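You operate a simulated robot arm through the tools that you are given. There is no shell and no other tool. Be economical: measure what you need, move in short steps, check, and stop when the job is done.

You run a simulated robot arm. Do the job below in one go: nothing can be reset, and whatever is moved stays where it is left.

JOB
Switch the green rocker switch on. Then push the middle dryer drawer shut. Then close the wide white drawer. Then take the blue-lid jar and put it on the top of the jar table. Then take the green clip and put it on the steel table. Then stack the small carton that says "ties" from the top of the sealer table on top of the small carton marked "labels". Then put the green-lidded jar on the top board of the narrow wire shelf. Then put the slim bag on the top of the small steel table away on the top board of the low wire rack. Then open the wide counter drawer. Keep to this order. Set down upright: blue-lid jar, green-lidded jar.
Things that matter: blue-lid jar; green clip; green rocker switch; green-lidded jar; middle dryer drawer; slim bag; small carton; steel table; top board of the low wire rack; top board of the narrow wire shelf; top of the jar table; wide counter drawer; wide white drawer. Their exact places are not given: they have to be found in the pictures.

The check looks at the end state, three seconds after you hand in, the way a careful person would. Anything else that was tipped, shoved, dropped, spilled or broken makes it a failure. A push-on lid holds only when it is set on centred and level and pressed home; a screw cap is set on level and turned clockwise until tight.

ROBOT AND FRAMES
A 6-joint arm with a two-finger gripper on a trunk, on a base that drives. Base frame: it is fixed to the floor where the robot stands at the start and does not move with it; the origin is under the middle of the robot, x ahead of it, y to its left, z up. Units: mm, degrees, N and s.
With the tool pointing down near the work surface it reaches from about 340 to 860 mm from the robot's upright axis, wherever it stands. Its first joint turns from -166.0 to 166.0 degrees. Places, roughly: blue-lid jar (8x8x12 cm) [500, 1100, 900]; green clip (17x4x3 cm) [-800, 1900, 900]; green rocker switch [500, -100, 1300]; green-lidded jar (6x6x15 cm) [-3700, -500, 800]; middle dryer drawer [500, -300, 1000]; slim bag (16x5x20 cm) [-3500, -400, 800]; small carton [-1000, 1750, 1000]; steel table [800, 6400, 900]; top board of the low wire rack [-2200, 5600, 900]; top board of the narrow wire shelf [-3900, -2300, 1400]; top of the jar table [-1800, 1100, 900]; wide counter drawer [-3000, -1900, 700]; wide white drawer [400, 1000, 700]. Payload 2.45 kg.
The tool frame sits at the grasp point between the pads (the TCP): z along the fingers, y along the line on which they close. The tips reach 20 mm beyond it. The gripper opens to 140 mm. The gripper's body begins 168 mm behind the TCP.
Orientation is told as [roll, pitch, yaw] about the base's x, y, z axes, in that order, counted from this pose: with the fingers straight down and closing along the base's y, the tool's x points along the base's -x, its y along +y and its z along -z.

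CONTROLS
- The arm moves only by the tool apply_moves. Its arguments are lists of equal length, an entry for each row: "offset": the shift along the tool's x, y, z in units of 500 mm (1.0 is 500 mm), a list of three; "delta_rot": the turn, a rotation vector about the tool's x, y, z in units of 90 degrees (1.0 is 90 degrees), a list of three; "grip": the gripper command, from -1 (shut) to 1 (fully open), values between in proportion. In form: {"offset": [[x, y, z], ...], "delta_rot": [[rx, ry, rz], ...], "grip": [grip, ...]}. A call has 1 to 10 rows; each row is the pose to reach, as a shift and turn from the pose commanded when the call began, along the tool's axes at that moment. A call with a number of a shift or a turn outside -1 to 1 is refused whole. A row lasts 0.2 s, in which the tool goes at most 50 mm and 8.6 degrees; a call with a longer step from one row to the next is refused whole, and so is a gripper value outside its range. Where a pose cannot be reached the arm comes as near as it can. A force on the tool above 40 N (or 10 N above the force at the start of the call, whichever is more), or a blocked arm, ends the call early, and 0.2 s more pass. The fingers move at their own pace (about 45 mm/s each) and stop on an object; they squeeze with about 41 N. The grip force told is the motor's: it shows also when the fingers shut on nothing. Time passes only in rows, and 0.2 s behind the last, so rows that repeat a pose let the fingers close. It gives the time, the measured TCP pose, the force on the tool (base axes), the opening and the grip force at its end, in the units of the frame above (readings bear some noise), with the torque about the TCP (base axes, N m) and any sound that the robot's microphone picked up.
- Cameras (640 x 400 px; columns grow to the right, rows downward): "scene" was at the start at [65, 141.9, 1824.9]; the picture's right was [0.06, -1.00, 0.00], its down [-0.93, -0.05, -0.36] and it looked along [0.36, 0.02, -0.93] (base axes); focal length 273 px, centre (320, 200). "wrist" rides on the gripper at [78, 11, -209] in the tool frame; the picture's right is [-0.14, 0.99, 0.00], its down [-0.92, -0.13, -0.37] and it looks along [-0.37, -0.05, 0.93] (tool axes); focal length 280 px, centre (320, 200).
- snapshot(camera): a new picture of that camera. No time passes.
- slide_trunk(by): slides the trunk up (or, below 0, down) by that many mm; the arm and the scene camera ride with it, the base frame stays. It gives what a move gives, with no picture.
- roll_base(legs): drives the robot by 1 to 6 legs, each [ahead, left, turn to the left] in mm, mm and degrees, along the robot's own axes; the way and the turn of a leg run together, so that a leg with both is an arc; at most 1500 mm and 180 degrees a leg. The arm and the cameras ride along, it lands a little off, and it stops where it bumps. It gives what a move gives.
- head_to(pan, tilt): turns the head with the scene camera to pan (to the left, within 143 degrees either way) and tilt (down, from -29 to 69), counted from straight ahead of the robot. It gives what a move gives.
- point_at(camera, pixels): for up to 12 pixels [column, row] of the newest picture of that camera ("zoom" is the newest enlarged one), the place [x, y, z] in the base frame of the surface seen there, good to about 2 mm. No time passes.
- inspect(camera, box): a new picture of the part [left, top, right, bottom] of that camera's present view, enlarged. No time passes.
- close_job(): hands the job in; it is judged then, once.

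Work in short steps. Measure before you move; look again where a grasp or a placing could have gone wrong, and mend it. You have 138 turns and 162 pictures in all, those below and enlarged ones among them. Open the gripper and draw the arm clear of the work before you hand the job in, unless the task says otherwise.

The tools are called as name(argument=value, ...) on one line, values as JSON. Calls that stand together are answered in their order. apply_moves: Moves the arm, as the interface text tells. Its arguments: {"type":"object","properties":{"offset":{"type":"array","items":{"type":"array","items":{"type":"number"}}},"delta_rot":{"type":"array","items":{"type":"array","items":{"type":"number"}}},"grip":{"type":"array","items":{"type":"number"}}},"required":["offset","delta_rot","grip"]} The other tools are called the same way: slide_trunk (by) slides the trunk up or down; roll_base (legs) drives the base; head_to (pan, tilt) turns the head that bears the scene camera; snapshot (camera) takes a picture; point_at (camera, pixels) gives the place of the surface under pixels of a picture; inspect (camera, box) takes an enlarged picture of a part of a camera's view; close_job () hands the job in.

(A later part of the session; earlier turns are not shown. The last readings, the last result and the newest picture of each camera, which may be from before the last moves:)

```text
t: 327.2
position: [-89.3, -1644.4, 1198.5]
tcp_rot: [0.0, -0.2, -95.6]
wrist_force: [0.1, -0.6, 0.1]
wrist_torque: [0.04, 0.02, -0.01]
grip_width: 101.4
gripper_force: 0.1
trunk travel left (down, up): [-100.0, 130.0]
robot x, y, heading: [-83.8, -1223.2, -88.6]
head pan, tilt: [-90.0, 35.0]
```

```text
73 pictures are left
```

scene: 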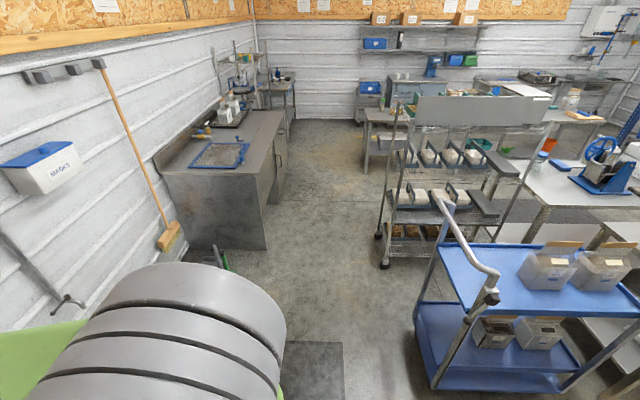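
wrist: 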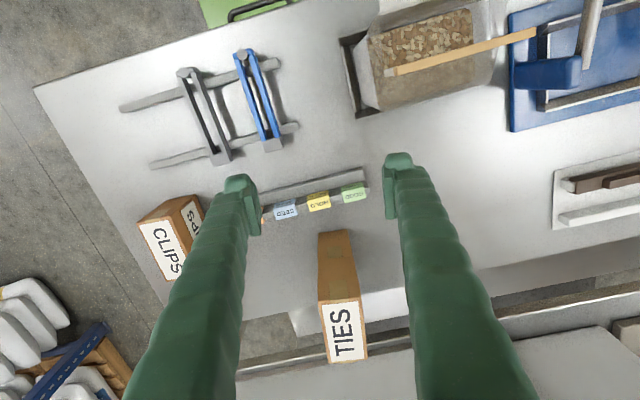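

Turn west and drive to x≈−2740.

roll_base(legs=[[0, 0, -91.5], [1330, 0, 0], [1330, 0, 0]])

head_to(pan=-25, tilt=40)

snapshot(camera="scene")

head_to(pan=35, tilt=30)

snapshot(camera="scene")

```text
t: 344.0
position: [-3176.2, -1239.6, 1197.7]
tcp_rot: [0.1, -0.2, 173.0]
wrist_force: [0.0, -0.5, 0.0]
wrist_torque: [0.01, -0.03, 0.0]
grip_width: 101.4
gripper_force: 0.0
trunk travel left (down, up): [-100.0, 130.0]
robot x, y, heading: [-2754.3, -1255.8, -180.0]
head pan, tilt: [-90.0, 35.0]
```

```text
t: 345.4
position: [-3177.3, -1238.5, 1197.9]
tcp_rot: [0.1, -0.1, 173.0]
wrist_force: [0.3, 0.4, 0.2]
wrist_torque: [-0.03, -0.01, 0.03]
grip_width: 101.3
gripper_force: 0.0
trunk travel left (down, up): [-100.0, 130.0]
robot x, y, heading: [-2754.5, -1254.8, -179.7]
head pan, tilt: [-25.0, 40.0]
```

```text
72 pictures are left
```

scene: 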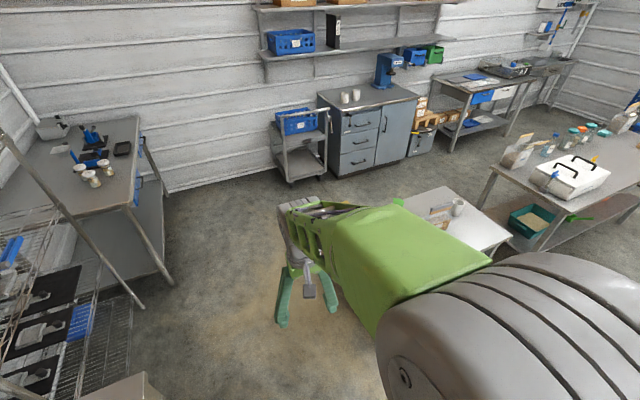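

```text
t: 346.7
position: [-3177.5, -1239.8, 1196.7]
tcp_rot: [0.1, -0.3, 173.1]
wrist_force: [-0.2, 0.6, -0.3]
wrist_torque: [0.01, 0.03, 0.02]
grip_width: 101.8
gripper_force: 0.1
trunk travel left (down, up): [-100.0, 130.0]
robot x, y, heading: [-2753.1, -1254.4, -179.9]
head pan, tilt: [35.0, 30.0]
```

```text
71 pictures are left
```

scene: 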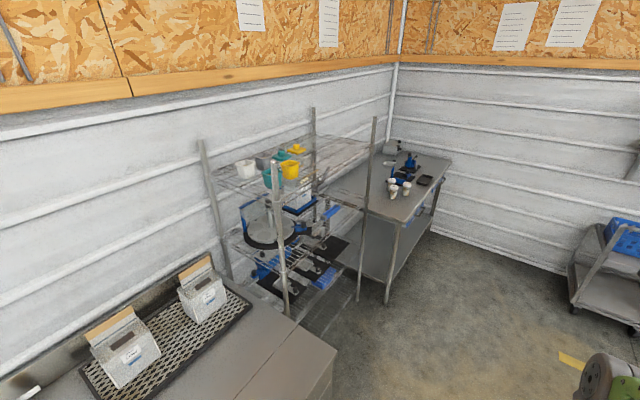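

Narrow wire shelf seen at (290,170). Zoom and measure its top board.

inspect(camera="scene", box=[190, 100, 400, 240])

point_at(camera="scene", pixels=[[330, 150], [345, 145], [320, 165], [350, 155], [290, 170], [272, 178], [215, 180], [245, 168], [366, 140], [285, 315], [360, 195], [315, 150]])

```text
2.86 times, centred on (295, 170) of scene
```

zoom: 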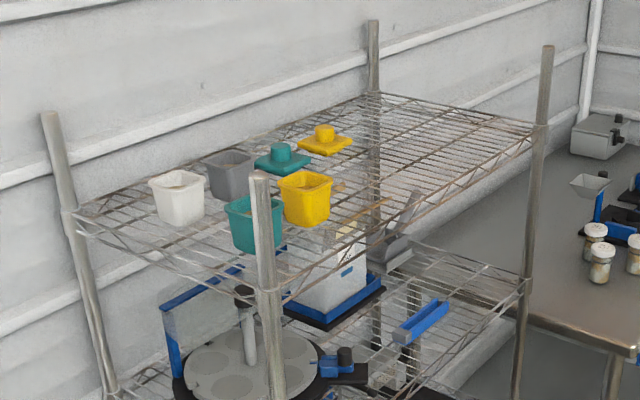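

```text
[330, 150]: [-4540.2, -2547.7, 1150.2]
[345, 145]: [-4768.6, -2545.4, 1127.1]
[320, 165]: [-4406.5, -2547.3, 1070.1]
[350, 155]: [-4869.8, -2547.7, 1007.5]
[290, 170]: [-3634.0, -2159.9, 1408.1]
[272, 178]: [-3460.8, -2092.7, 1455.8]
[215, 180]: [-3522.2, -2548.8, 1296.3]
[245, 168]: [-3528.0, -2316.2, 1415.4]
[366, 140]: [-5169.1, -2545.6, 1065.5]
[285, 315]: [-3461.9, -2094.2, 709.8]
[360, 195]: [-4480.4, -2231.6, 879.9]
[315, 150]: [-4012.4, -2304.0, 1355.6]
```

Top board z≈1355, free at its far end (x≈−3950). Now go to the small steel table: strafe north then approach.

roll_base(legs=[[0, -790, 0], [210, 0, 0]])

head_to(pan=15, tilt=50)

snapshot(camera="scene")

snapshot(camera="wrist")

```text
t: 355.4
position: [-3396.4, -445.3, 1196.6]
tcp_rot: [-0.1, -0.1, 173.7]
wrist_force: [-0.2, -1.0, -0.8]
wrist_torque: [0.0, -0.04, 0.01]
grip_width: 101.4
gripper_force: 0.2
trunk travel left (down, up): [-100.0, 130.0]
robot x, y, heading: [-2972.9, -453.8, -179.0]
head pan, tilt: [35.0, 30.0]
```

```text
t: 356.2
position: [-3395.0, -444.6, 1197.0]
tcp_rot: [0.0, -0.1, 173.7]
wrist_force: [0.1, 0.0, 0.7]
wrist_torque: [-0.02, 0.02, 0.01]
grip_width: 101.5
gripper_force: 0.1
trunk travel left (down, up): [-100.0, 130.0]
robot x, y, heading: [-2973.9, -452.9, -179.3]
head pan, tilt: [15.0, 50.0]
```

```text
69 pictures are left
```

scene: 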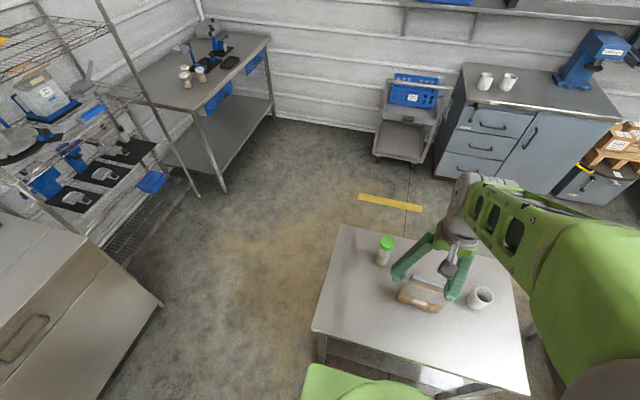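

```text
68 pictures are left
```

wrist: 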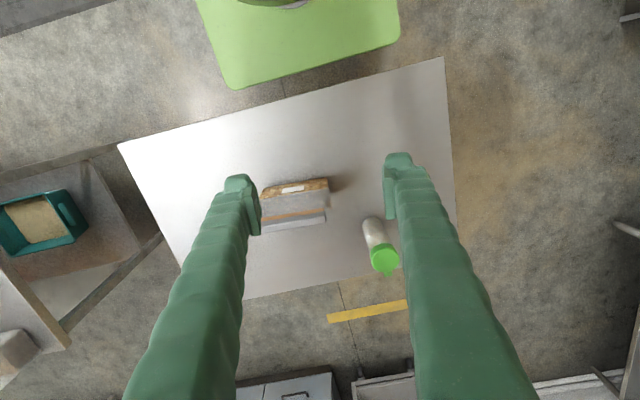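

Green-lidded jar at (385,258) in the wrist view; measure the jar and the bag.

inspect(camera="wrist", box=[240, 160, 440, 300])

point_at(camera="zoom", pixels=[[420, 300], [505, 300], [462, 280], [462, 330], [465, 305], [430, 210], [60, 90], [280, 70], [75, 215], [270, 190], [160, 85], [170, 160]])

inspect(camera="scene", box=[360, 220, 510, 330])

```text
2.86 times, centred on (340, 230) of wrist
```

zoom: 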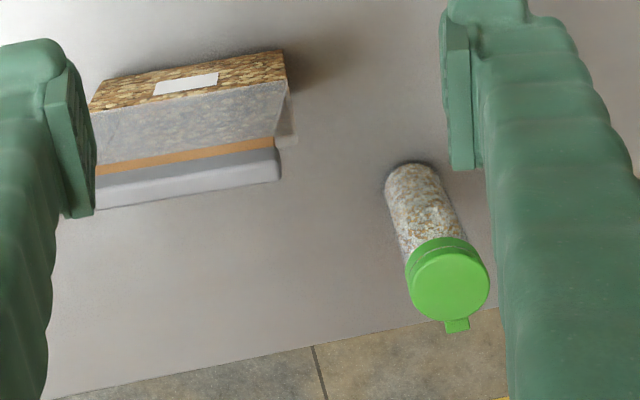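

```text
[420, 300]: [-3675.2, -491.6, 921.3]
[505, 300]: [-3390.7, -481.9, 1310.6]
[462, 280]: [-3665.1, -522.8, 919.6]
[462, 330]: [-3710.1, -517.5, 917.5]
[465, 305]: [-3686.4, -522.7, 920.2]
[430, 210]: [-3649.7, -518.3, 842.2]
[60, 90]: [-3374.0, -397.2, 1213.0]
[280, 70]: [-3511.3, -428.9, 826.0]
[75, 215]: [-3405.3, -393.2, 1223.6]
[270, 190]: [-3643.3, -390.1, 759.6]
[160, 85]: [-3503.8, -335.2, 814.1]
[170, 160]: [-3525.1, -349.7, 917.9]
```

```text
3.64 times, centred on (435, 275) of scene
```

zoom: 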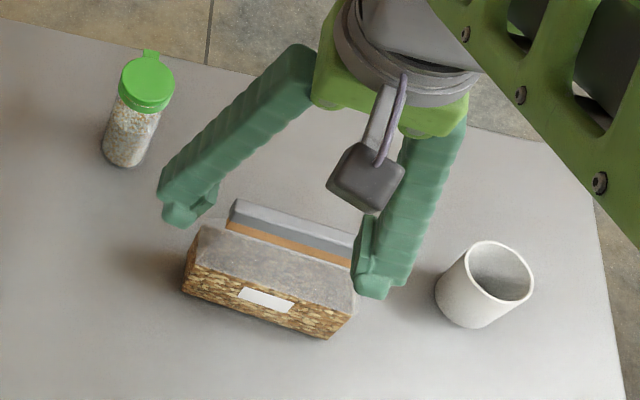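

Jar lid centre ≈(−3683,−521), top 920, table 760. Move above with yaw 180, opening 90 mm.

apply_moves(offset=[[-0.08, 0.031, 0], [-0.159, 0.061, 0], [-0.238, 0.092, 0], [-0.318, 0.123, 0], [-0.397, 0.154, 0], [-0.477, 0.184, 0], [-0.556, 0.215, 0], [-0.556, 0.215, 0.09], [-0.556, 0.215, 0.18], [-0.556, 0.215, 0.26]], delta_rot=[[0, 0, -0.01], [0, 0, -0.02], [0, 0, -0.03], [0, 0, -0.04], [0, 0, -0.05], [0, 0, -0.06], [0, 0, -0.07], [0, 0, -0.07], [0, 0, -0.07], [0, 0, -0.07]], grip=[0.29, 0.29, 0.29, 0.29, 0.29, 0.29, 0.29, 0.29, 0.29, 0.29])

snapshot(camera="wrist")

point_at(camera="wrist", pixels=[[300, 200], [320, 200], [320, 180], [320, 220], [320, 240], [340, 200], [300, 150], [320, 150]])

```text
t: 358.4
position: [-3684.3, -520.8, 1066.4]
tcp_rot: [0.0, -0.2, -180.1]
wrist_force: [0.6, -0.1, 0.7]
wrist_torque: [-0.01, -0.07, -0.02]
grip_width: 90.1
gripper_force: 0.0
trunk travel left (down, up): [-100.0, 130.0]
robot x, y, heading: [-2972.9, -452.5, -179.2]
head pan, tilt: [15.0, 50.0]
```

```text
65 pictures are left
```

wrist: 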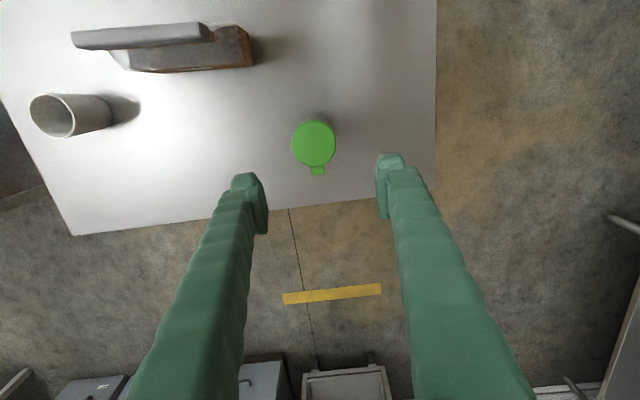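

```text
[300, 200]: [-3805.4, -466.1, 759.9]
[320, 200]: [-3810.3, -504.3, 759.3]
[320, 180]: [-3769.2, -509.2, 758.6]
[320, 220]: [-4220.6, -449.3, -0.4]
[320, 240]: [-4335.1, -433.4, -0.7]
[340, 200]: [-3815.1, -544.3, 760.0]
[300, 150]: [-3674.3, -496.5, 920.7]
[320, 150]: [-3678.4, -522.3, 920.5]
```

Refine the lid centre.

point_at(camera="wrist", pixels=[[293, 145], [334, 143], [313, 123], [314, 165], [313, 145], [318, 172]])

```text
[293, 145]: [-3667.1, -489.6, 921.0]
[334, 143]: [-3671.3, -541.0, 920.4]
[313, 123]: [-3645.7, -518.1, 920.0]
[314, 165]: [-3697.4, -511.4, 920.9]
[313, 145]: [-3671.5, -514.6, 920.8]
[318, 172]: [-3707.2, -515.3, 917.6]
```

Lid centre (−3671.5, −515). Correct and descend to z≈858, then close.

apply_moves(offset=[[0.025, -0.012, 0.03], [0.025, -0.012, 0.12], [0.025, -0.012, 0.21], [0.025, -0.012, 0.3], [0.025, -0.012, 0.37], [0.025, -0.012, 0.417], [0.025, -0.012, 0.417]], delta_rot=[[0, 0, 0], [0, 0, 0], [0, 0, 0], [0, 0, 0], [0, 0, 0], [0, 0, 0], [0, 0, 0]], grip=[0.29, 0.29, 0.29, 0.29, 0.29, 0.29, 0.29])

snapshot(camera="wrist")

apply_moves(offset=[[0, 0, 0], [0, 0, 0], [0, 0, 0], [0, 0, 0], [0, 0, 0]], delta_rot=[[0, 0, 0], [0, 0, 0], [0, 0, 0], [0, 0, 0], [0, 0, 0]], grip=[-1, -1, -1, -1, -1])

```text
t: 360.0
position: [-3672.3, -515.7, 856.3]
tcp_rot: [0.0, -0.2, -180.0]
wrist_force: [0.4, -0.7, 0.0]
wrist_torque: [-0.02, 0.01, -0.03]
grip_width: 90.1
gripper_force: 0.1
trunk travel left (down, up): [-100.0, 130.0]
robot x, y, heading: [-2968.8, -457.9, -178.9]
head pan, tilt: [15.0, 50.0]
```

```text
64 pictures are left
```

wrist: 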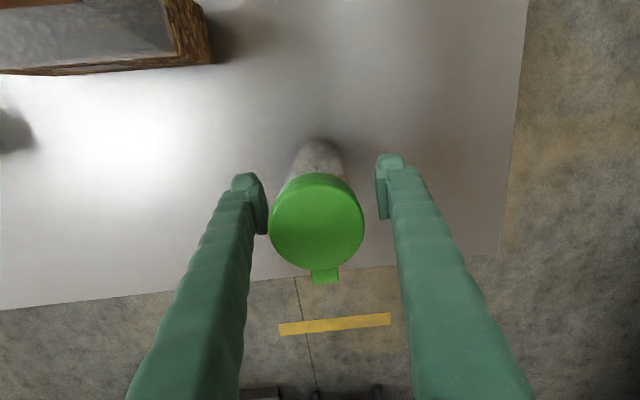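

```text
t: 361.2
position: [-3672.2, -515.9, 858.2]
tcp_rot: [0.1, -0.2, -180.0]
wrist_force: [-0.5, 1.9, 1.3]
wrist_torque: [0.04, 0.02, 0.05]
grip_width: 57.1
gripper_force: 40.7
trunk travel left (down, up): [-100.0, 130.0]
robot x, y, heading: [-2973.6, -450.8, -179.2]
head pan, tilt: [15.0, 50.0]
```

Held (57 mm). Lift and retract.

apply_moves(offset=[[0, 0, -0.05], [0, 0, -0.14], [0, 0, -0.23], [0, 0, -0.32], [0, 0, -0.41], [0, 0, -0.5], [0.09, 0, -0.54], [0.18, 0, -0.58], [0.27, 0, -0.62], [0.36, 0, -0.66]], delta_rot=[[0, 0, 0], [0, 0, 0], [0, 0, 0], [0, 0, 0], [0, 0, 0], [0, 0, 0], [0, 0, 0], [0, 0, 0], [0, 0, 0], [0, 0, 0]], grip=[-1, -1, -1, -1, -1, -1, -1, -1, -1, -1])

snapshot(camera="wrist")

head_to(pan=45, tilt=40)

snapshot(camera="scene")

point_at(camera="scene", pixels=[[200, 200], [250, 200], [300, 200], [350, 200], [400, 200], [450, 200], [300, 260], [350, 260], [250, 260], [400, 150]])

```text
t: 363.4
position: [-3487.7, -514.6, 1189.3]
tcp_rot: [0.1, -0.3, -180.0]
wrist_force: [0.3, 0.1, -2.5]
wrist_torque: [-0.01, 0.06, 0.03]
grip_width: 56.8
gripper_force: 41.2
trunk travel left (down, up): [-100.0, 130.0]
robot x, y, heading: [-2972.3, -451.7, -179.1]
head pan, tilt: [15.0, 50.0]
```

```text
63 pictures are left
```

wrist: 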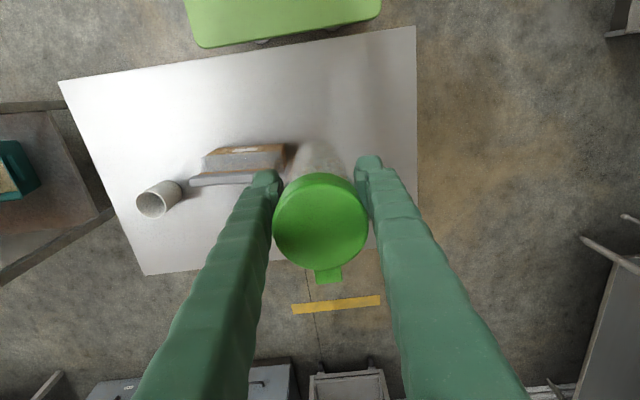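

```text
t: 364.3
position: [-3489.7, -514.3, 1188.6]
tcp_rot: [0.0, -0.1, -180.0]
wrist_force: [0.7, 0.1, -2.9]
wrist_torque: [0.02, -0.04, 0.0]
grip_width: 57.1
gripper_force: 41.0
trunk travel left (down, up): [-100.0, 130.0]
robot x, y, heading: [-2972.6, -452.6, -179.1]
head pan, tilt: [45.0, 40.0]
```

```text
62 pictures are left
```

scene: 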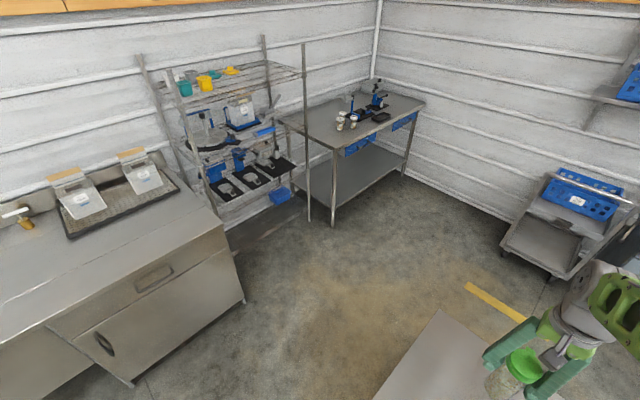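

```text
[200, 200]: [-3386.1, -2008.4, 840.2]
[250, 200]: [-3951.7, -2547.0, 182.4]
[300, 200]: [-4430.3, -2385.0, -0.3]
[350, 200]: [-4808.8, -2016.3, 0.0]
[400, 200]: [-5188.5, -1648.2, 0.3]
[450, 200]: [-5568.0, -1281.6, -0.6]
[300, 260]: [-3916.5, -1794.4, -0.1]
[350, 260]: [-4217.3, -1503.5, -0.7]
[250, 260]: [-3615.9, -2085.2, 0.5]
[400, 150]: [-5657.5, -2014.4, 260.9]
```

Drive: strafe south, west to x≈−3920, then turn to face the wire shelf; raise the trunk.

roll_base(legs=[[0, 770, -0.8], [945, 0, 0], [0, 0, 90]])

slide_trunk(by=130)

head_to(pan=10, tilt=30)

snapshot(camera="scene")

snapshot(camera="wrist")

```text
t: 380.1
position: [-3851.9, -1739.6, 1188.6]
tcp_rot: [0.0, -0.2, -89.4]
wrist_force: [-0.2, 0.2, -2.0]
wrist_torque: [-0.02, 0.0, 0.01]
grip_width: 57.0
gripper_force: 40.9
trunk travel left (down, up): [-100.0, 130.0]
robot x, y, heading: [-3917.3, -1224.7, -88.6]
head pan, tilt: [45.0, 40.0]
```

```text
t: 381.6
position: [-3852.3, -1739.4, 1317.2]
tcp_rot: [0.0, -0.2, -89.4]
wrist_force: [-1.2, -0.4, -2.3]
wrist_torque: [-0.01, 0.02, -0.01]
grip_width: 57.0
gripper_force: 41.8
trunk travel left (down, up): [-230.0, 0.0]
robot x, y, heading: [-3921.1, -1222.9, -88.5]
head pan, tilt: [45.0, 40.0]
```

```text
t: 382.6
position: [-3852.1, -1740.2, 1318.0]
tcp_rot: [0.0, -0.2, -89.5]
wrist_force: [0.8, 0.3, -1.9]
wrist_torque: [-0.03, -0.04, 0.0]
grip_width: 57.0
gripper_force: 40.9
trunk travel left (down, up): [-230.0, 0.0]
robot x, y, heading: [-3917.3, -1225.6, -88.5]
head pan, tilt: [10.0, 30.0]
```

```text
61 pictures are left
```

scene: 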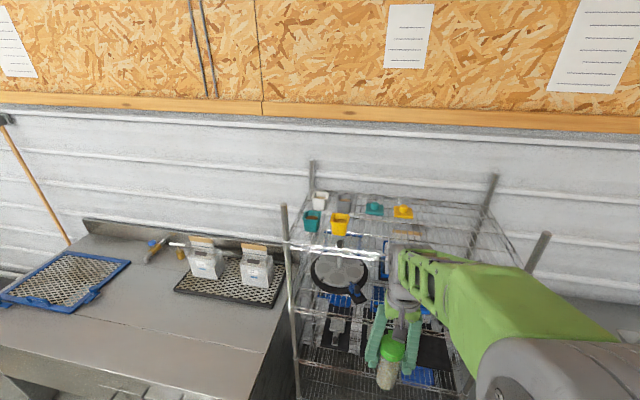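

```text
60 pictures are left
```

wrist: 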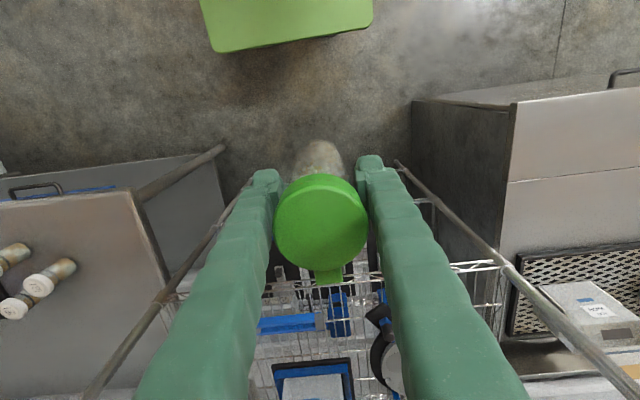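

Raise the arm 175 mm and measure the free right half of the top board.

apply_moves(offset=[[0, 0, -0.09], [0, 0, -0.18], [0, 0, -0.27], [0, 0, -0.36]], delta_rot=[[0, 0, 0], [0, 0, 0], [0, 0, 0], [0, 0, 0]], grip=[-1, -1, -1, -1])

snapshot(camera="scene")

inspect(camera="scene", box=[270, 150, 560, 320])

point_at(camera="zoom", pixels=[[295, 130], [160, 160], [95, 150], [300, 180], [420, 160], [450, 200], [400, 130], [350, 120], [35, 130], [495, 60], [600, 200], [70, 200]])

```text
t: 383.6
position: [-3851.8, -1740.6, 1499.0]
tcp_rot: [-0.1, 0.0, -89.5]
wrist_force: [-0.4, 0.3, -2.3]
wrist_torque: [0.0, 0.02, -0.04]
grip_width: 57.0
gripper_force: 41.5
trunk travel left (down, up): [-230.0, 0.0]
robot x, y, heading: [-3918.1, -1226.4, -88.3]
head pan, tilt: [10.0, 30.0]
```

```text
59 pictures are left
```

scene: 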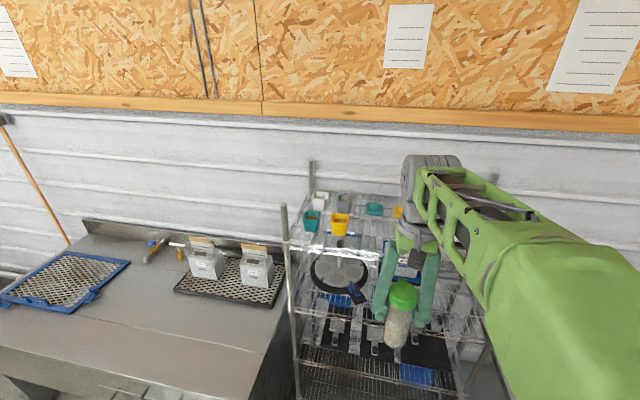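

```text
2.21 times, centred on (415, 235) of scene
```

zoom: 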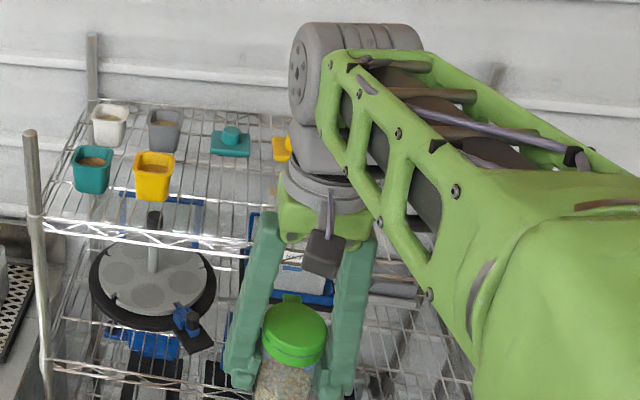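

```text
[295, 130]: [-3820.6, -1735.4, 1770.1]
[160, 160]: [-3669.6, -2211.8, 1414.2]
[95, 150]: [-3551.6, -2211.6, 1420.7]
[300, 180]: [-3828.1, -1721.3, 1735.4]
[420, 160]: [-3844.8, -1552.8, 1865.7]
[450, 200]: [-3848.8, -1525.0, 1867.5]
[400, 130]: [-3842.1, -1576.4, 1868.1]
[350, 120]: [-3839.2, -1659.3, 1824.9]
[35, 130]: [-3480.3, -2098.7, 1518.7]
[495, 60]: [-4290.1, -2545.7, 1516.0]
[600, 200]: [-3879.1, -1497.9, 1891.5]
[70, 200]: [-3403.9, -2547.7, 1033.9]
```

Approach with the base: forward 320, right 60.

roll_base(legs=[[320, -60, -1.7]])

snapshot(camera="wrist")

head_to(pan=-25, tilt=35)

snapshot(camera="scene")

```text
t: 385.8
position: [-3920.4, -2061.5, 1499.0]
tcp_rot: [0.0, -0.1, -90.8]
wrist_force: [0.1, -0.3, -3.0]
wrist_torque: [0.08, -0.02, 0.0]
grip_width: 57.1
gripper_force: 40.8
trunk travel left (down, up): [-230.0, 0.0]
robot x, y, heading: [-3971.6, -1541.2, -90.4]
head pan, tilt: [10.0, 30.0]
```

```text
57 pictures are left
```

wrist: 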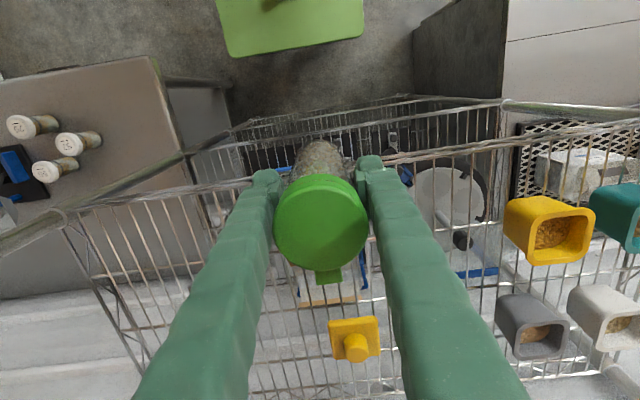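

```text
t: 386.8
position: [-3920.8, -2060.9, 1499.3]
tcp_rot: [0.0, -0.1, -90.9]
wrist_force: [0.3, 0.2, -2.7]
wrist_torque: [-0.03, 0.01, 0.0]
grip_width: 56.8
gripper_force: 41.0
trunk travel left (down, up): [-230.0, 0.0]
robot x, y, heading: [-3975.5, -1543.4, -89.8]
head pan, tilt: [-25.0, 35.0]
```

```text
56 pictures are left
```

scene: 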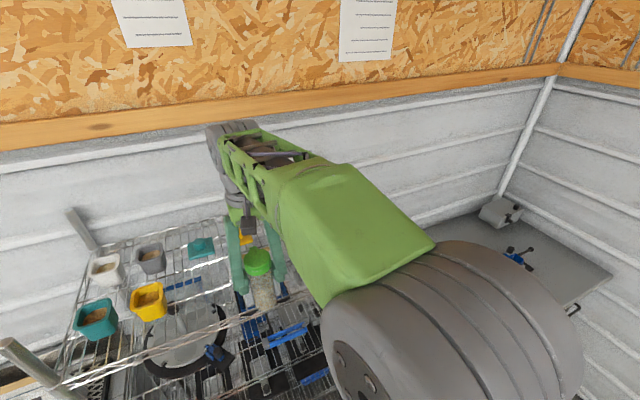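

Measure the board wires, yellow lid and left post from the wrist view.

point_at(camera="wrist", pixels=[[160, 193], [230, 185], [60, 225], [145, 345], [332, 330], [375, 345], [355, 360], [200, 230], [180, 280], [215, 300], [400, 163], [250, 350]])

```text
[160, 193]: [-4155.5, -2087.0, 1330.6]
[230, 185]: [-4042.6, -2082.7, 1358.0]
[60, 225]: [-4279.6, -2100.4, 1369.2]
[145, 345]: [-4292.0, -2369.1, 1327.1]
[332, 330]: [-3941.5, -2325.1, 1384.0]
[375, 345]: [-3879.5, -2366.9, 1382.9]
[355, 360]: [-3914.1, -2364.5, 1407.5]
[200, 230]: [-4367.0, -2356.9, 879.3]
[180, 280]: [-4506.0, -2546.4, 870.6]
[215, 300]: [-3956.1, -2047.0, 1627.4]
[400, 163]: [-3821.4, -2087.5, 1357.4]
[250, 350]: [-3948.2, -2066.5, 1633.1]
```

Free spot at (−4060,−2230), board ≈1357. Move the jar there at this height.

apply_moves(offset=[[-0.069, -0.055, 0], [-0.138, -0.11, 0], [-0.207, -0.164, 0], [-0.276, -0.219, 0], [-0.345, -0.274, 0], [-0.345, -0.274, 0.03]], delta_rot=[[0, 0, 0], [0, 0, 0], [0, 0, 0], [0, 0, 0], [0, 0, 0], [0, 0, 0]], grip=[-1, -1, -1, -1, -1, -1])

snapshot(camera="wrist")

snapshot(camera="scene")

```text
t: 388.2
position: [-4060.8, -2229.1, 1485.8]
tcp_rot: [0.0, -0.3, -90.9]
wrist_force: [-0.2, 0.2, -1.9]
wrist_torque: [-0.1, 0.08, -0.02]
grip_width: 56.8
gripper_force: 40.6
trunk travel left (down, up): [-230.0, 0.0]
robot x, y, heading: [-3972.5, -1542.4, -90.0]
head pan, tilt: [-25.0, 35.0]
```

```text
55 pictures are left
```

wrist: 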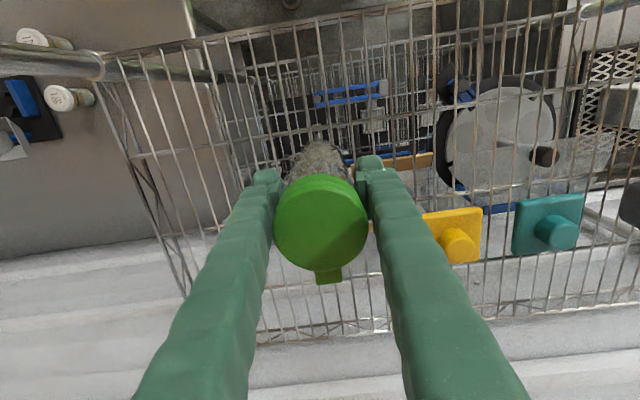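

```text
54 pictures are left
```

scene: 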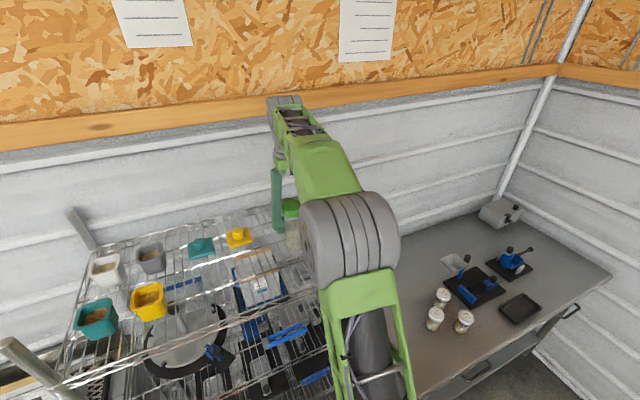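

Lower gently until contact.

apply_moves(offset=[[0, 0, 0.03], [0, 0, 0.04], [0, 0, 0.048], [0, 0, 0.054], [0, 0, 0.058]], delta_rot=[[0, 0, 0], [0, 0, 0], [0, 0, 0], [0, 0, 0], [0, 0, 0]], grip=[-1, -1, -1, -1, -1])

```text
t: 389.4
position: [-4061.1, -2230.9, 1458.2]
tcp_rot: [0.0, -0.7, -90.9]
wrist_force: [-0.5, -2.1, 22.6]
wrist_torque: [0.25, -0.36, 0.01]
grip_width: 57.1
gripper_force: 40.8
trunk travel left (down, up): [-230.0, 0.0]
robot x, y, heading: [-3971.1, -1545.0, -90.0]
head pan, tilt: [-25.0, 35.0]
```

Contact at z 1458 (22 N). Relax 1.5 mm, open, and rise.

apply_moves(offset=[[0, 0, -0.004], [0, 0, -0.004], [0, 0, -0.004], [0, 0, -0.004], [0, 0, -0.004]], delta_rot=[[0, 0, 0], [0, 0, 0], [0, 0, 0], [0, 0, 0], [0, 0, 0]], grip=[-1, -0.05, 0.1, 0.3, 0.3])

apply_moves(offset=[[0, 0, -0.06], [0, 0, -0.13], [0, 0, -0.2], [0, 0, -0.26], [0.09, 0, -0.26], [0.18, 0, -0.26], [0.27, 0, -0.26], [0.36, 0, -0.26], [0.45, 0, -0.26], [0.54, 0, -0.26]], delta_rot=[[0, 0, 0], [0, 0, 0], [0, 0, 0], [0, 0, 0], [0, 0, 0], [0, 0, 0], [0, 0, 0], [0, 0, 0], [0, 0, 0], [0, 0, 0]], grip=[0.3, 0.3, 0.3, 0.3, 0.3, 0.3, 0.3, 0.3, 0.3, 0.3])

snapshot(camera="wrist")

snapshot(camera="scene")

```text
t: 390.6
position: [-4060.9, -2232.6, 1457.1]
tcp_rot: [-0.1, -0.2, -90.9]
wrist_force: [-0.1, -0.7, 0.7]
wrist_torque: [0.01, 0.0, -0.01]
grip_width: 91.0
gripper_force: 0.1
trunk travel left (down, up): [-230.0, 0.0]
robot x, y, heading: [-3974.3, -1540.9, -89.8]
head pan, tilt: [-25.0, 35.0]
```

```text
t: 392.8
position: [-4056.4, -1957.4, 1587.4]
tcp_rot: [0.0, -0.2, -90.8]
wrist_force: [0.7, 1.1, -0.2]
wrist_torque: [-0.06, 0.02, -0.01]
grip_width: 90.8
gripper_force: 0.2
trunk travel left (down, up): [-230.0, 0.0]
robot x, y, heading: [-3972.1, -1540.7, -90.1]
head pan, tilt: [-25.0, 35.0]
```

```text
53 pictures are left
```

wrist: 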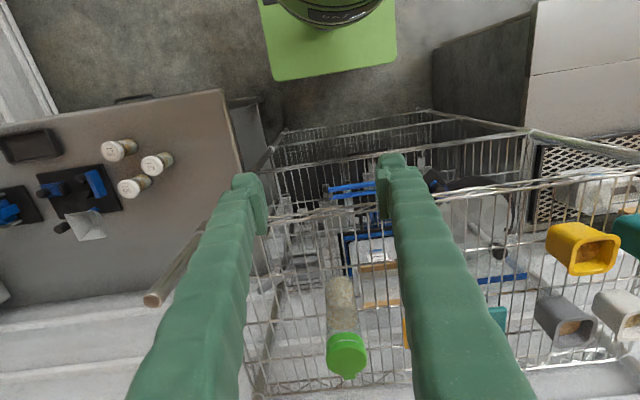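

```text
52 pictures are left
```

scene: 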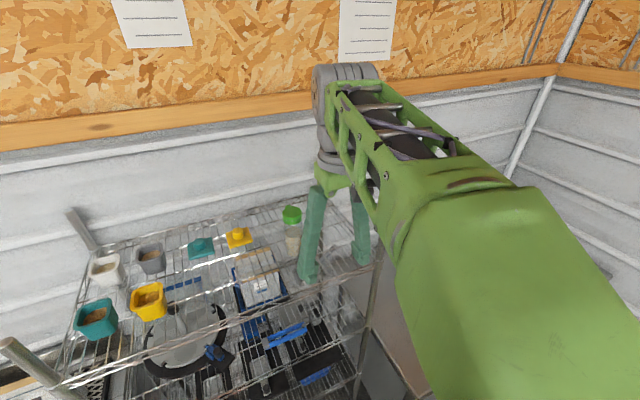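

Jar stands upright on the top board. Return to the small steel table from the east side and lower the trunk.

roll_base(legs=[[-320, 0, 0], [0, 0, -90], [-950, 0, 0], [0, -850, 0]])

slide_trunk(by=-130)

snapshot(camera="wrist")

head_to(pan=0, tilt=50)

snapshot(camera="scene")

```text
t: 406.3
position: [-3460.6, -858.0, 1586.1]
tcp_rot: [0.0, -0.3, 179.9]
wrist_force: [0.2, -0.2, -0.1]
wrist_torque: [0.12, 0.04, 0.03]
grip_width: 91.4
gripper_force: 0.0
trunk travel left (down, up): [-230.0, 0.0]
robot x, y, heading: [-3043.1, -932.5, -179.1]
head pan, tilt: [-25.0, 35.0]
stopped in leg 4: the robot was blocked; the commanded pose is now the measured one
```

```text
t: 407.9
position: [-3461.4, -854.8, 1456.8]
tcp_rot: [0.1, -0.1, 180.0]
wrist_force: [-0.1, -0.3, 0.6]
wrist_torque: [0.0, -0.02, 0.01]
grip_width: 91.2
gripper_force: 0.0
trunk travel left (down, up): [-100.0, 130.0]
robot x, y, heading: [-3042.9, -934.2, -179.2]
head pan, tilt: [-25.0, 35.0]
```

```text
51 pictures are left
```

wrist: 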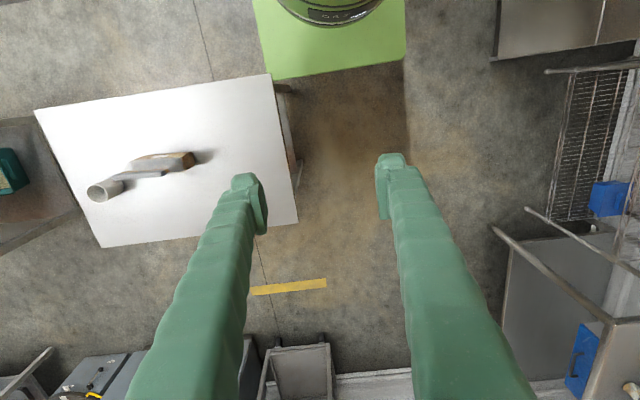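

```text
t: 408.8
position: [-3460.6, -855.3, 1456.2]
tcp_rot: [0.0, -0.1, 179.9]
wrist_force: [-0.4, 0.2, 0.3]
wrist_torque: [0.0, 0.01, 0.01]
grip_width: 91.1
gripper_force: 0.0
trunk travel left (down, up): [-100.0, 130.0]
robot x, y, heading: [-3037.8, -933.7, -179.1]
head pan, tilt: [0.0, 50.0]
```

```text
50 pictures are left
```

scene: 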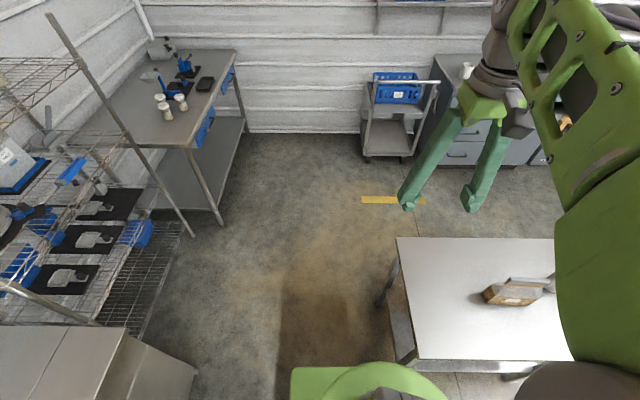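

The base nudged a table leg. Back away and check table and items haven't shifted.

roll_base(legs=[[-90, 40, -0.8]])

head_to(pan=-25, tilt=45)

snapshot(camera="scene")

inspect(camera="wrist", box=[20, 60, 320, 260])

point_at(camera="zoom", pixels=[[540, 40], [590, 345], [370, 215], [240, 210], [180, 270], [120, 290], [350, 210], [300, 230]])

```text
t: 409.9
position: [-3367.0, -890.2, 1456.0]
tcp_rot: [0.0, -0.3, 179.1]
wrist_force: [0.6, -0.4, 0.4]
wrist_torque: [0.05, 0.13, -0.02]
grip_width: 91.2
gripper_force: 0.0
trunk travel left (down, up): [-100.0, 130.0]
robot x, y, heading: [-2948.1, -971.3, 180.0]
head pan, tilt: [0.0, 50.0]
```

```text
t: 410.8
position: [-3367.8, -889.6, 1457.1]
tcp_rot: [0.1, -0.2, 179.1]
wrist_force: [0.2, 1.1, -0.1]
wrist_torque: [-0.01, -0.03, -0.01]
grip_width: 90.9
gripper_force: 0.0
trunk travel left (down, up): [-100.0, 130.0]
robot x, y, heading: [-2951.4, -973.8, 179.8]
head pan, tilt: [-25.0, 45.0]
```

```text
49 pictures are left
```

scene: 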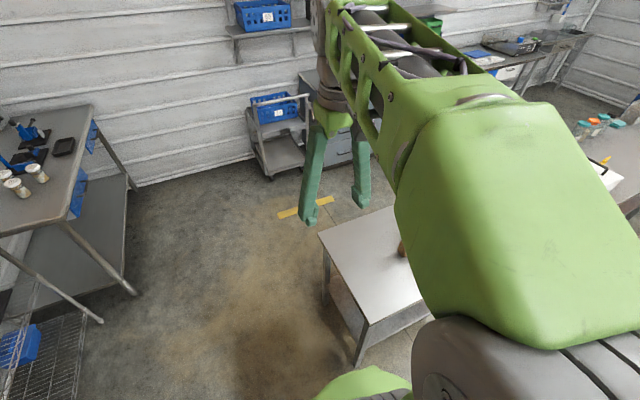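

```text
2.00 times, centred on (170, 160) of wrist
```

zoom: 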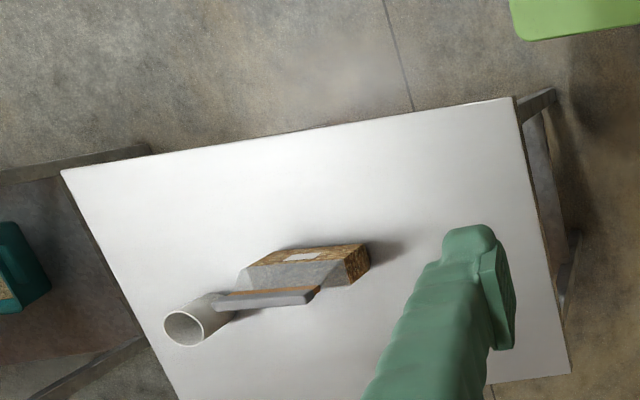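

```text
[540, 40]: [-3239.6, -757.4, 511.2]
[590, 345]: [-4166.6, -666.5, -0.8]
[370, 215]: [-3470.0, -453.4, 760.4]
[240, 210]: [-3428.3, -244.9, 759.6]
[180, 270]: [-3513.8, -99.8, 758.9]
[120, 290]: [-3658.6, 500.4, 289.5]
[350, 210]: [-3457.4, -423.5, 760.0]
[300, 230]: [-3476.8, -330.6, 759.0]
```

Table looks unmoved. Strafe north to y≈−450 at a safe x and look at the bag.

roll_base(legs=[[0, -530, 0]])

apply_moves(offset=[[0, 0, 0.08], [0, 0, 0.16], [0, 0, 0.24], [0, 0, 0.32], [0, 0, 0.4], [0, 0, 0.46]], delta_rot=[[0, 0, 0], [0, 0, 0], [0, 0, 0], [0, 0, 0], [0, 0, 0], [0, 0, 0]], grip=[0.3, 0.3, 0.3, 0.3, 0.3, 0.3])

snapshot(camera="wrist")

head_to(pan=12, tilt=50)

snapshot(camera="scene")

```text
t: 415.9
position: [-3368.0, -363.8, 1456.4]
tcp_rot: [0.0, -0.2, 179.0]
wrist_force: [0.3, -0.3, -1.0]
wrist_torque: [0.01, 0.01, 0.01]
grip_width: 90.9
gripper_force: 0.0
trunk travel left (down, up): [-100.0, 130.0]
robot x, y, heading: [-2947.8, -448.8, 179.9]
head pan, tilt: [-25.0, 45.0]
```

```text
t: 417.3
position: [-3367.2, -364.5, 1227.0]
tcp_rot: [0.0, -0.3, 178.9]
wrist_force: [-0.1, 0.0, 0.2]
wrist_torque: [-0.02, -0.01, -0.02]
grip_width: 91.3
gripper_force: 0.0
trunk travel left (down, up): [-100.0, 130.0]
robot x, y, heading: [-2952.3, -449.9, 179.7]
head pan, tilt: [-25.0, 45.0]
```

```text
47 pictures are left
```

wrist: 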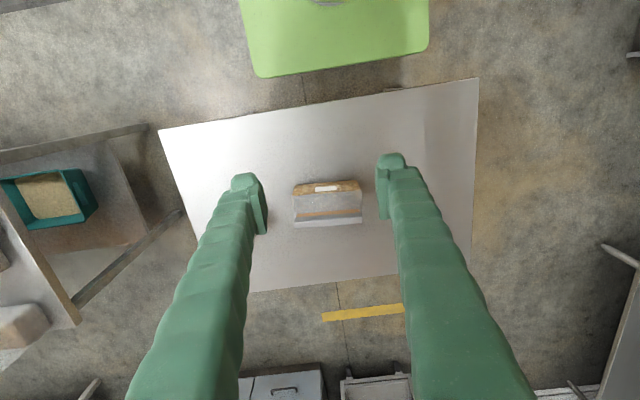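

```text
t: 418.4
position: [-3366.8, -363.9, 1226.5]
tcp_rot: [0.0, -0.2, 179.0]
wrist_force: [-0.6, -0.4, -0.4]
wrist_torque: [0.03, -0.02, -0.02]
grip_width: 91.1
gripper_force: 0.1
trunk travel left (down, up): [-100.0, 130.0]
robot x, y, heading: [-2947.1, -452.0, 179.5]
head pan, tilt: [12.0, 50.0]
```

```text
46 pictures are left
```

scene: 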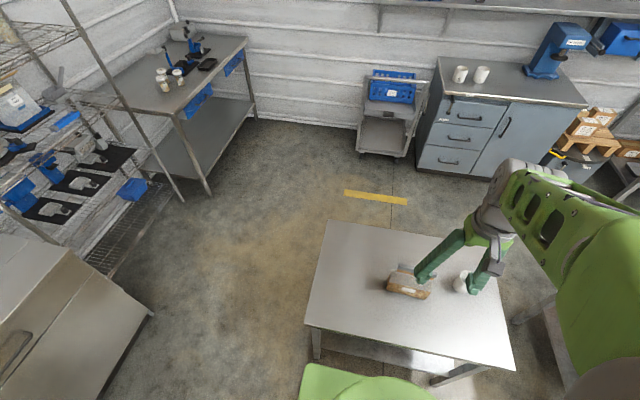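

Zoom in on the bag from both cameras and measure.

inspect(camera="wrist", box=[270, 165, 390, 240])

point_at(camera="zoom", pixels=[[130, 130], [480, 95], [130, 175], [490, 160], [130, 270], [490, 250], [300, 250], [300, 305], [130, 310], [490, 295], [300, 180], [300, 120]])

inspect(camera="scene", box=[370, 240, 490, 320])

```text
5.33 times, centred on (330, 202) of wrist
```

zoom: 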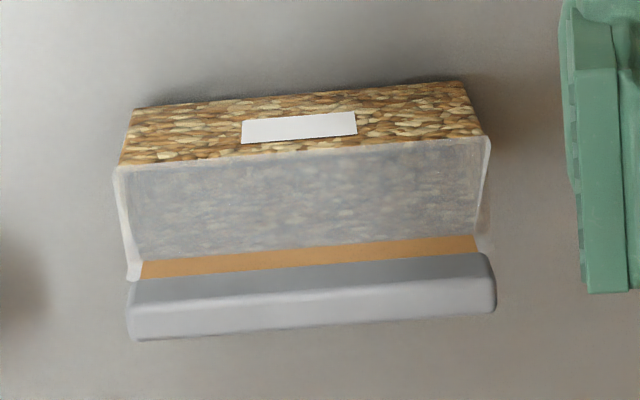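

```text
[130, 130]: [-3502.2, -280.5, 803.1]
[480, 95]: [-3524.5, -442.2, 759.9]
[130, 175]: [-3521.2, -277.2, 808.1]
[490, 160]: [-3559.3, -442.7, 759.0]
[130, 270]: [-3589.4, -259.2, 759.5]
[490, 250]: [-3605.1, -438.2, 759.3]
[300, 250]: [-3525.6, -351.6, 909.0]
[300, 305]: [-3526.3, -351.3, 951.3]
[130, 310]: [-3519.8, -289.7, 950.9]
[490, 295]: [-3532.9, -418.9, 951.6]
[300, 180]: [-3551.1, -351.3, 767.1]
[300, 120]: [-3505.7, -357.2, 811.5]
```

```text
5.00 times, centred on (430, 280) of scene
```

zoom: 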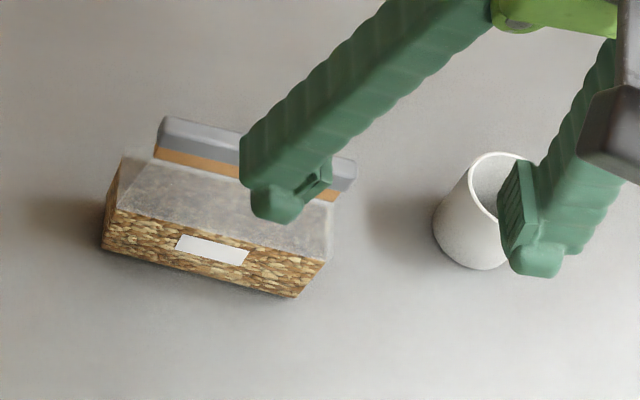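

Bag: granule base x≈−3502…−3551, centred (−3527,−357), top bar z 951, rotated ~6°. Move above with tool yaw −96.

apply_moves(offset=[[-0.032, -0.001, 0.039], [-0.064, -0.002, 0.079], [-0.096, -0.003, 0.118], [-0.128, -0.004, 0.158], [-0.16, -0.005, 0.197], [-0.192, -0.006, 0.236], [-0.224, -0.007, 0.276], [-0.256, -0.008, 0.315], [-0.288, -0.009, 0.35], [-0.32, -0.009, 0.38]], delta_rot=[[0, 0, -0.0947], [0, 0, -0.189], [0, 0, -0.284], [0, 0, -0.379], [0, 0, -0.4735], [0, 0, -0.568], [0, 0, -0.663], [0, 0, -0.7576], [0, 0, -0.852], [0, 0, -0.947]], grip=[0.3, 0.3, 0.3, 0.3, 0.3, 0.3, 0.3, 0.3, 0.3, 0.3])

snapshot(camera="wrist")

```text
t: 420.6
position: [-3528.6, -355.1, 1034.9]
tcp_rot: [-0.2, 0.0, -95.6]
wrist_force: [0.1, 0.2, 0.5]
wrist_torque: [-0.02, 0.0, -0.02]
grip_width: 91.4
gripper_force: 0.0
trunk travel left (down, up): [-100.0, 130.0]
robot x, y, heading: [-2945.9, -446.8, 179.9]
head pan, tilt: [12.0, 50.0]
```

```text
43 pictures are left
```

wrist: 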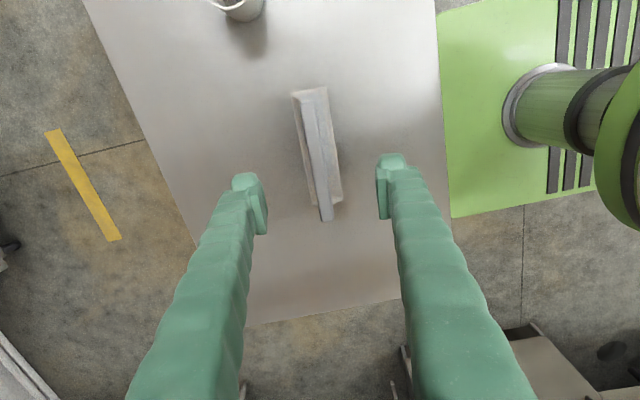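

Check centring on the bag's base and bar.

inspect(camera="wrist", box=[260, 70, 380, 240])

point_at(camera="wrist", pixels=[[306, 100], [325, 215], [316, 150], [296, 100], [331, 100], [311, 195], [339, 190], [320, 150], [300, 130], [334, 150]])

```text
2.35 times, centred on (320, 155) of wrist
```

zoom: 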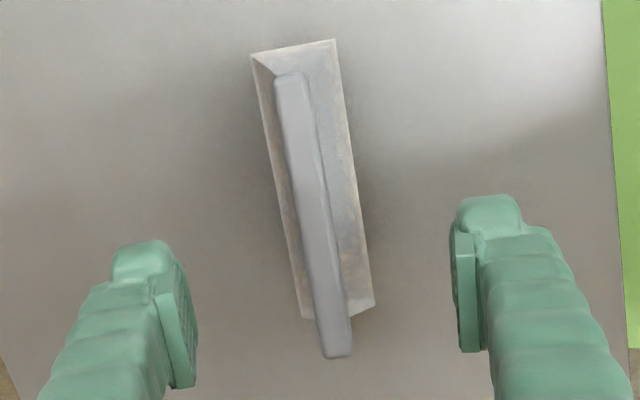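

```text
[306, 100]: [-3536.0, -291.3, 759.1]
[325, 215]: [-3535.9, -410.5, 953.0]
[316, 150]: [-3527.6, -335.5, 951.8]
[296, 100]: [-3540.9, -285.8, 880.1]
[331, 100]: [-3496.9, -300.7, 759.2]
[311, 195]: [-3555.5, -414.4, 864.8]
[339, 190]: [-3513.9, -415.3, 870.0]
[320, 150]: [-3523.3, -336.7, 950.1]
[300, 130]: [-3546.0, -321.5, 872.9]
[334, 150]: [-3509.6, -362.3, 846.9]
```

Centred. Descend to z≈830 and close.

apply_moves(offset=[[0, 0, 0.09], [0, 0, 0.18], [0, 0, 0.26], [0, 0, 0.34], [0, 0, 0.41], [0, 0, 0.41]], delta_rot=[[0, 0, 0], [0, 0, 0], [0, 0, 0], [0, 0, 0], [0, 0, 0], [0, 0, 0]], grip=[0.3, 0.3, 0.3, 0.3, 0.3, 0.3])

apply_moves(offset=[[0, 0, 0], [0, 0, 0], [0, 0, 0], [0, 0, 0], [0, 0, 0], [0, 0, 0], [0, 0, -0.02], [0, 0, -0.04]], delta_rot=[[0, 0, 0], [0, 0, 0], [0, 0, 0], [0, 0, 0], [0, 0, 0], [0, 0, 0], [0, 0, 0], [0, 0, 0]], grip=[-1, -1, -1, -1, -1, -1, -1, -1])

snapshot(camera="wrist")

```text
t: 422.0
position: [-3528.8, -356.2, 831.9]
tcp_rot: [-0.2, 0.0, -95.8]
wrist_force: [0.3, 0.0, 0.5]
wrist_torque: [0.0, -0.03, -0.01]
grip_width: 91.0
gripper_force: 0.1
trunk travel left (down, up): [-100.0, 130.0]
robot x, y, heading: [-2947.2, -447.8, 179.9]
head pan, tilt: [12.0, 50.0]
```

```text
t: 423.8
position: [-3530.2, -356.5, 852.1]
tcp_rot: [-0.1, 0.0, -95.9]
wrist_force: [-0.1, 0.1, -2.5]
wrist_torque: [0.02, 0.02, 0.01]
grip_width: 46.9
gripper_force: 41.4
trunk travel left (down, up): [-100.0, 130.0]
robot x, y, heading: [-2948.6, -448.5, 179.8]
head pan, tilt: [12.0, 50.0]
```

```text
41 pictures are left
```

wrist: 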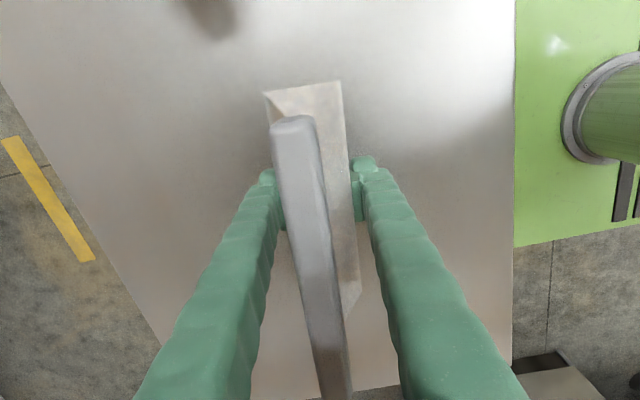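

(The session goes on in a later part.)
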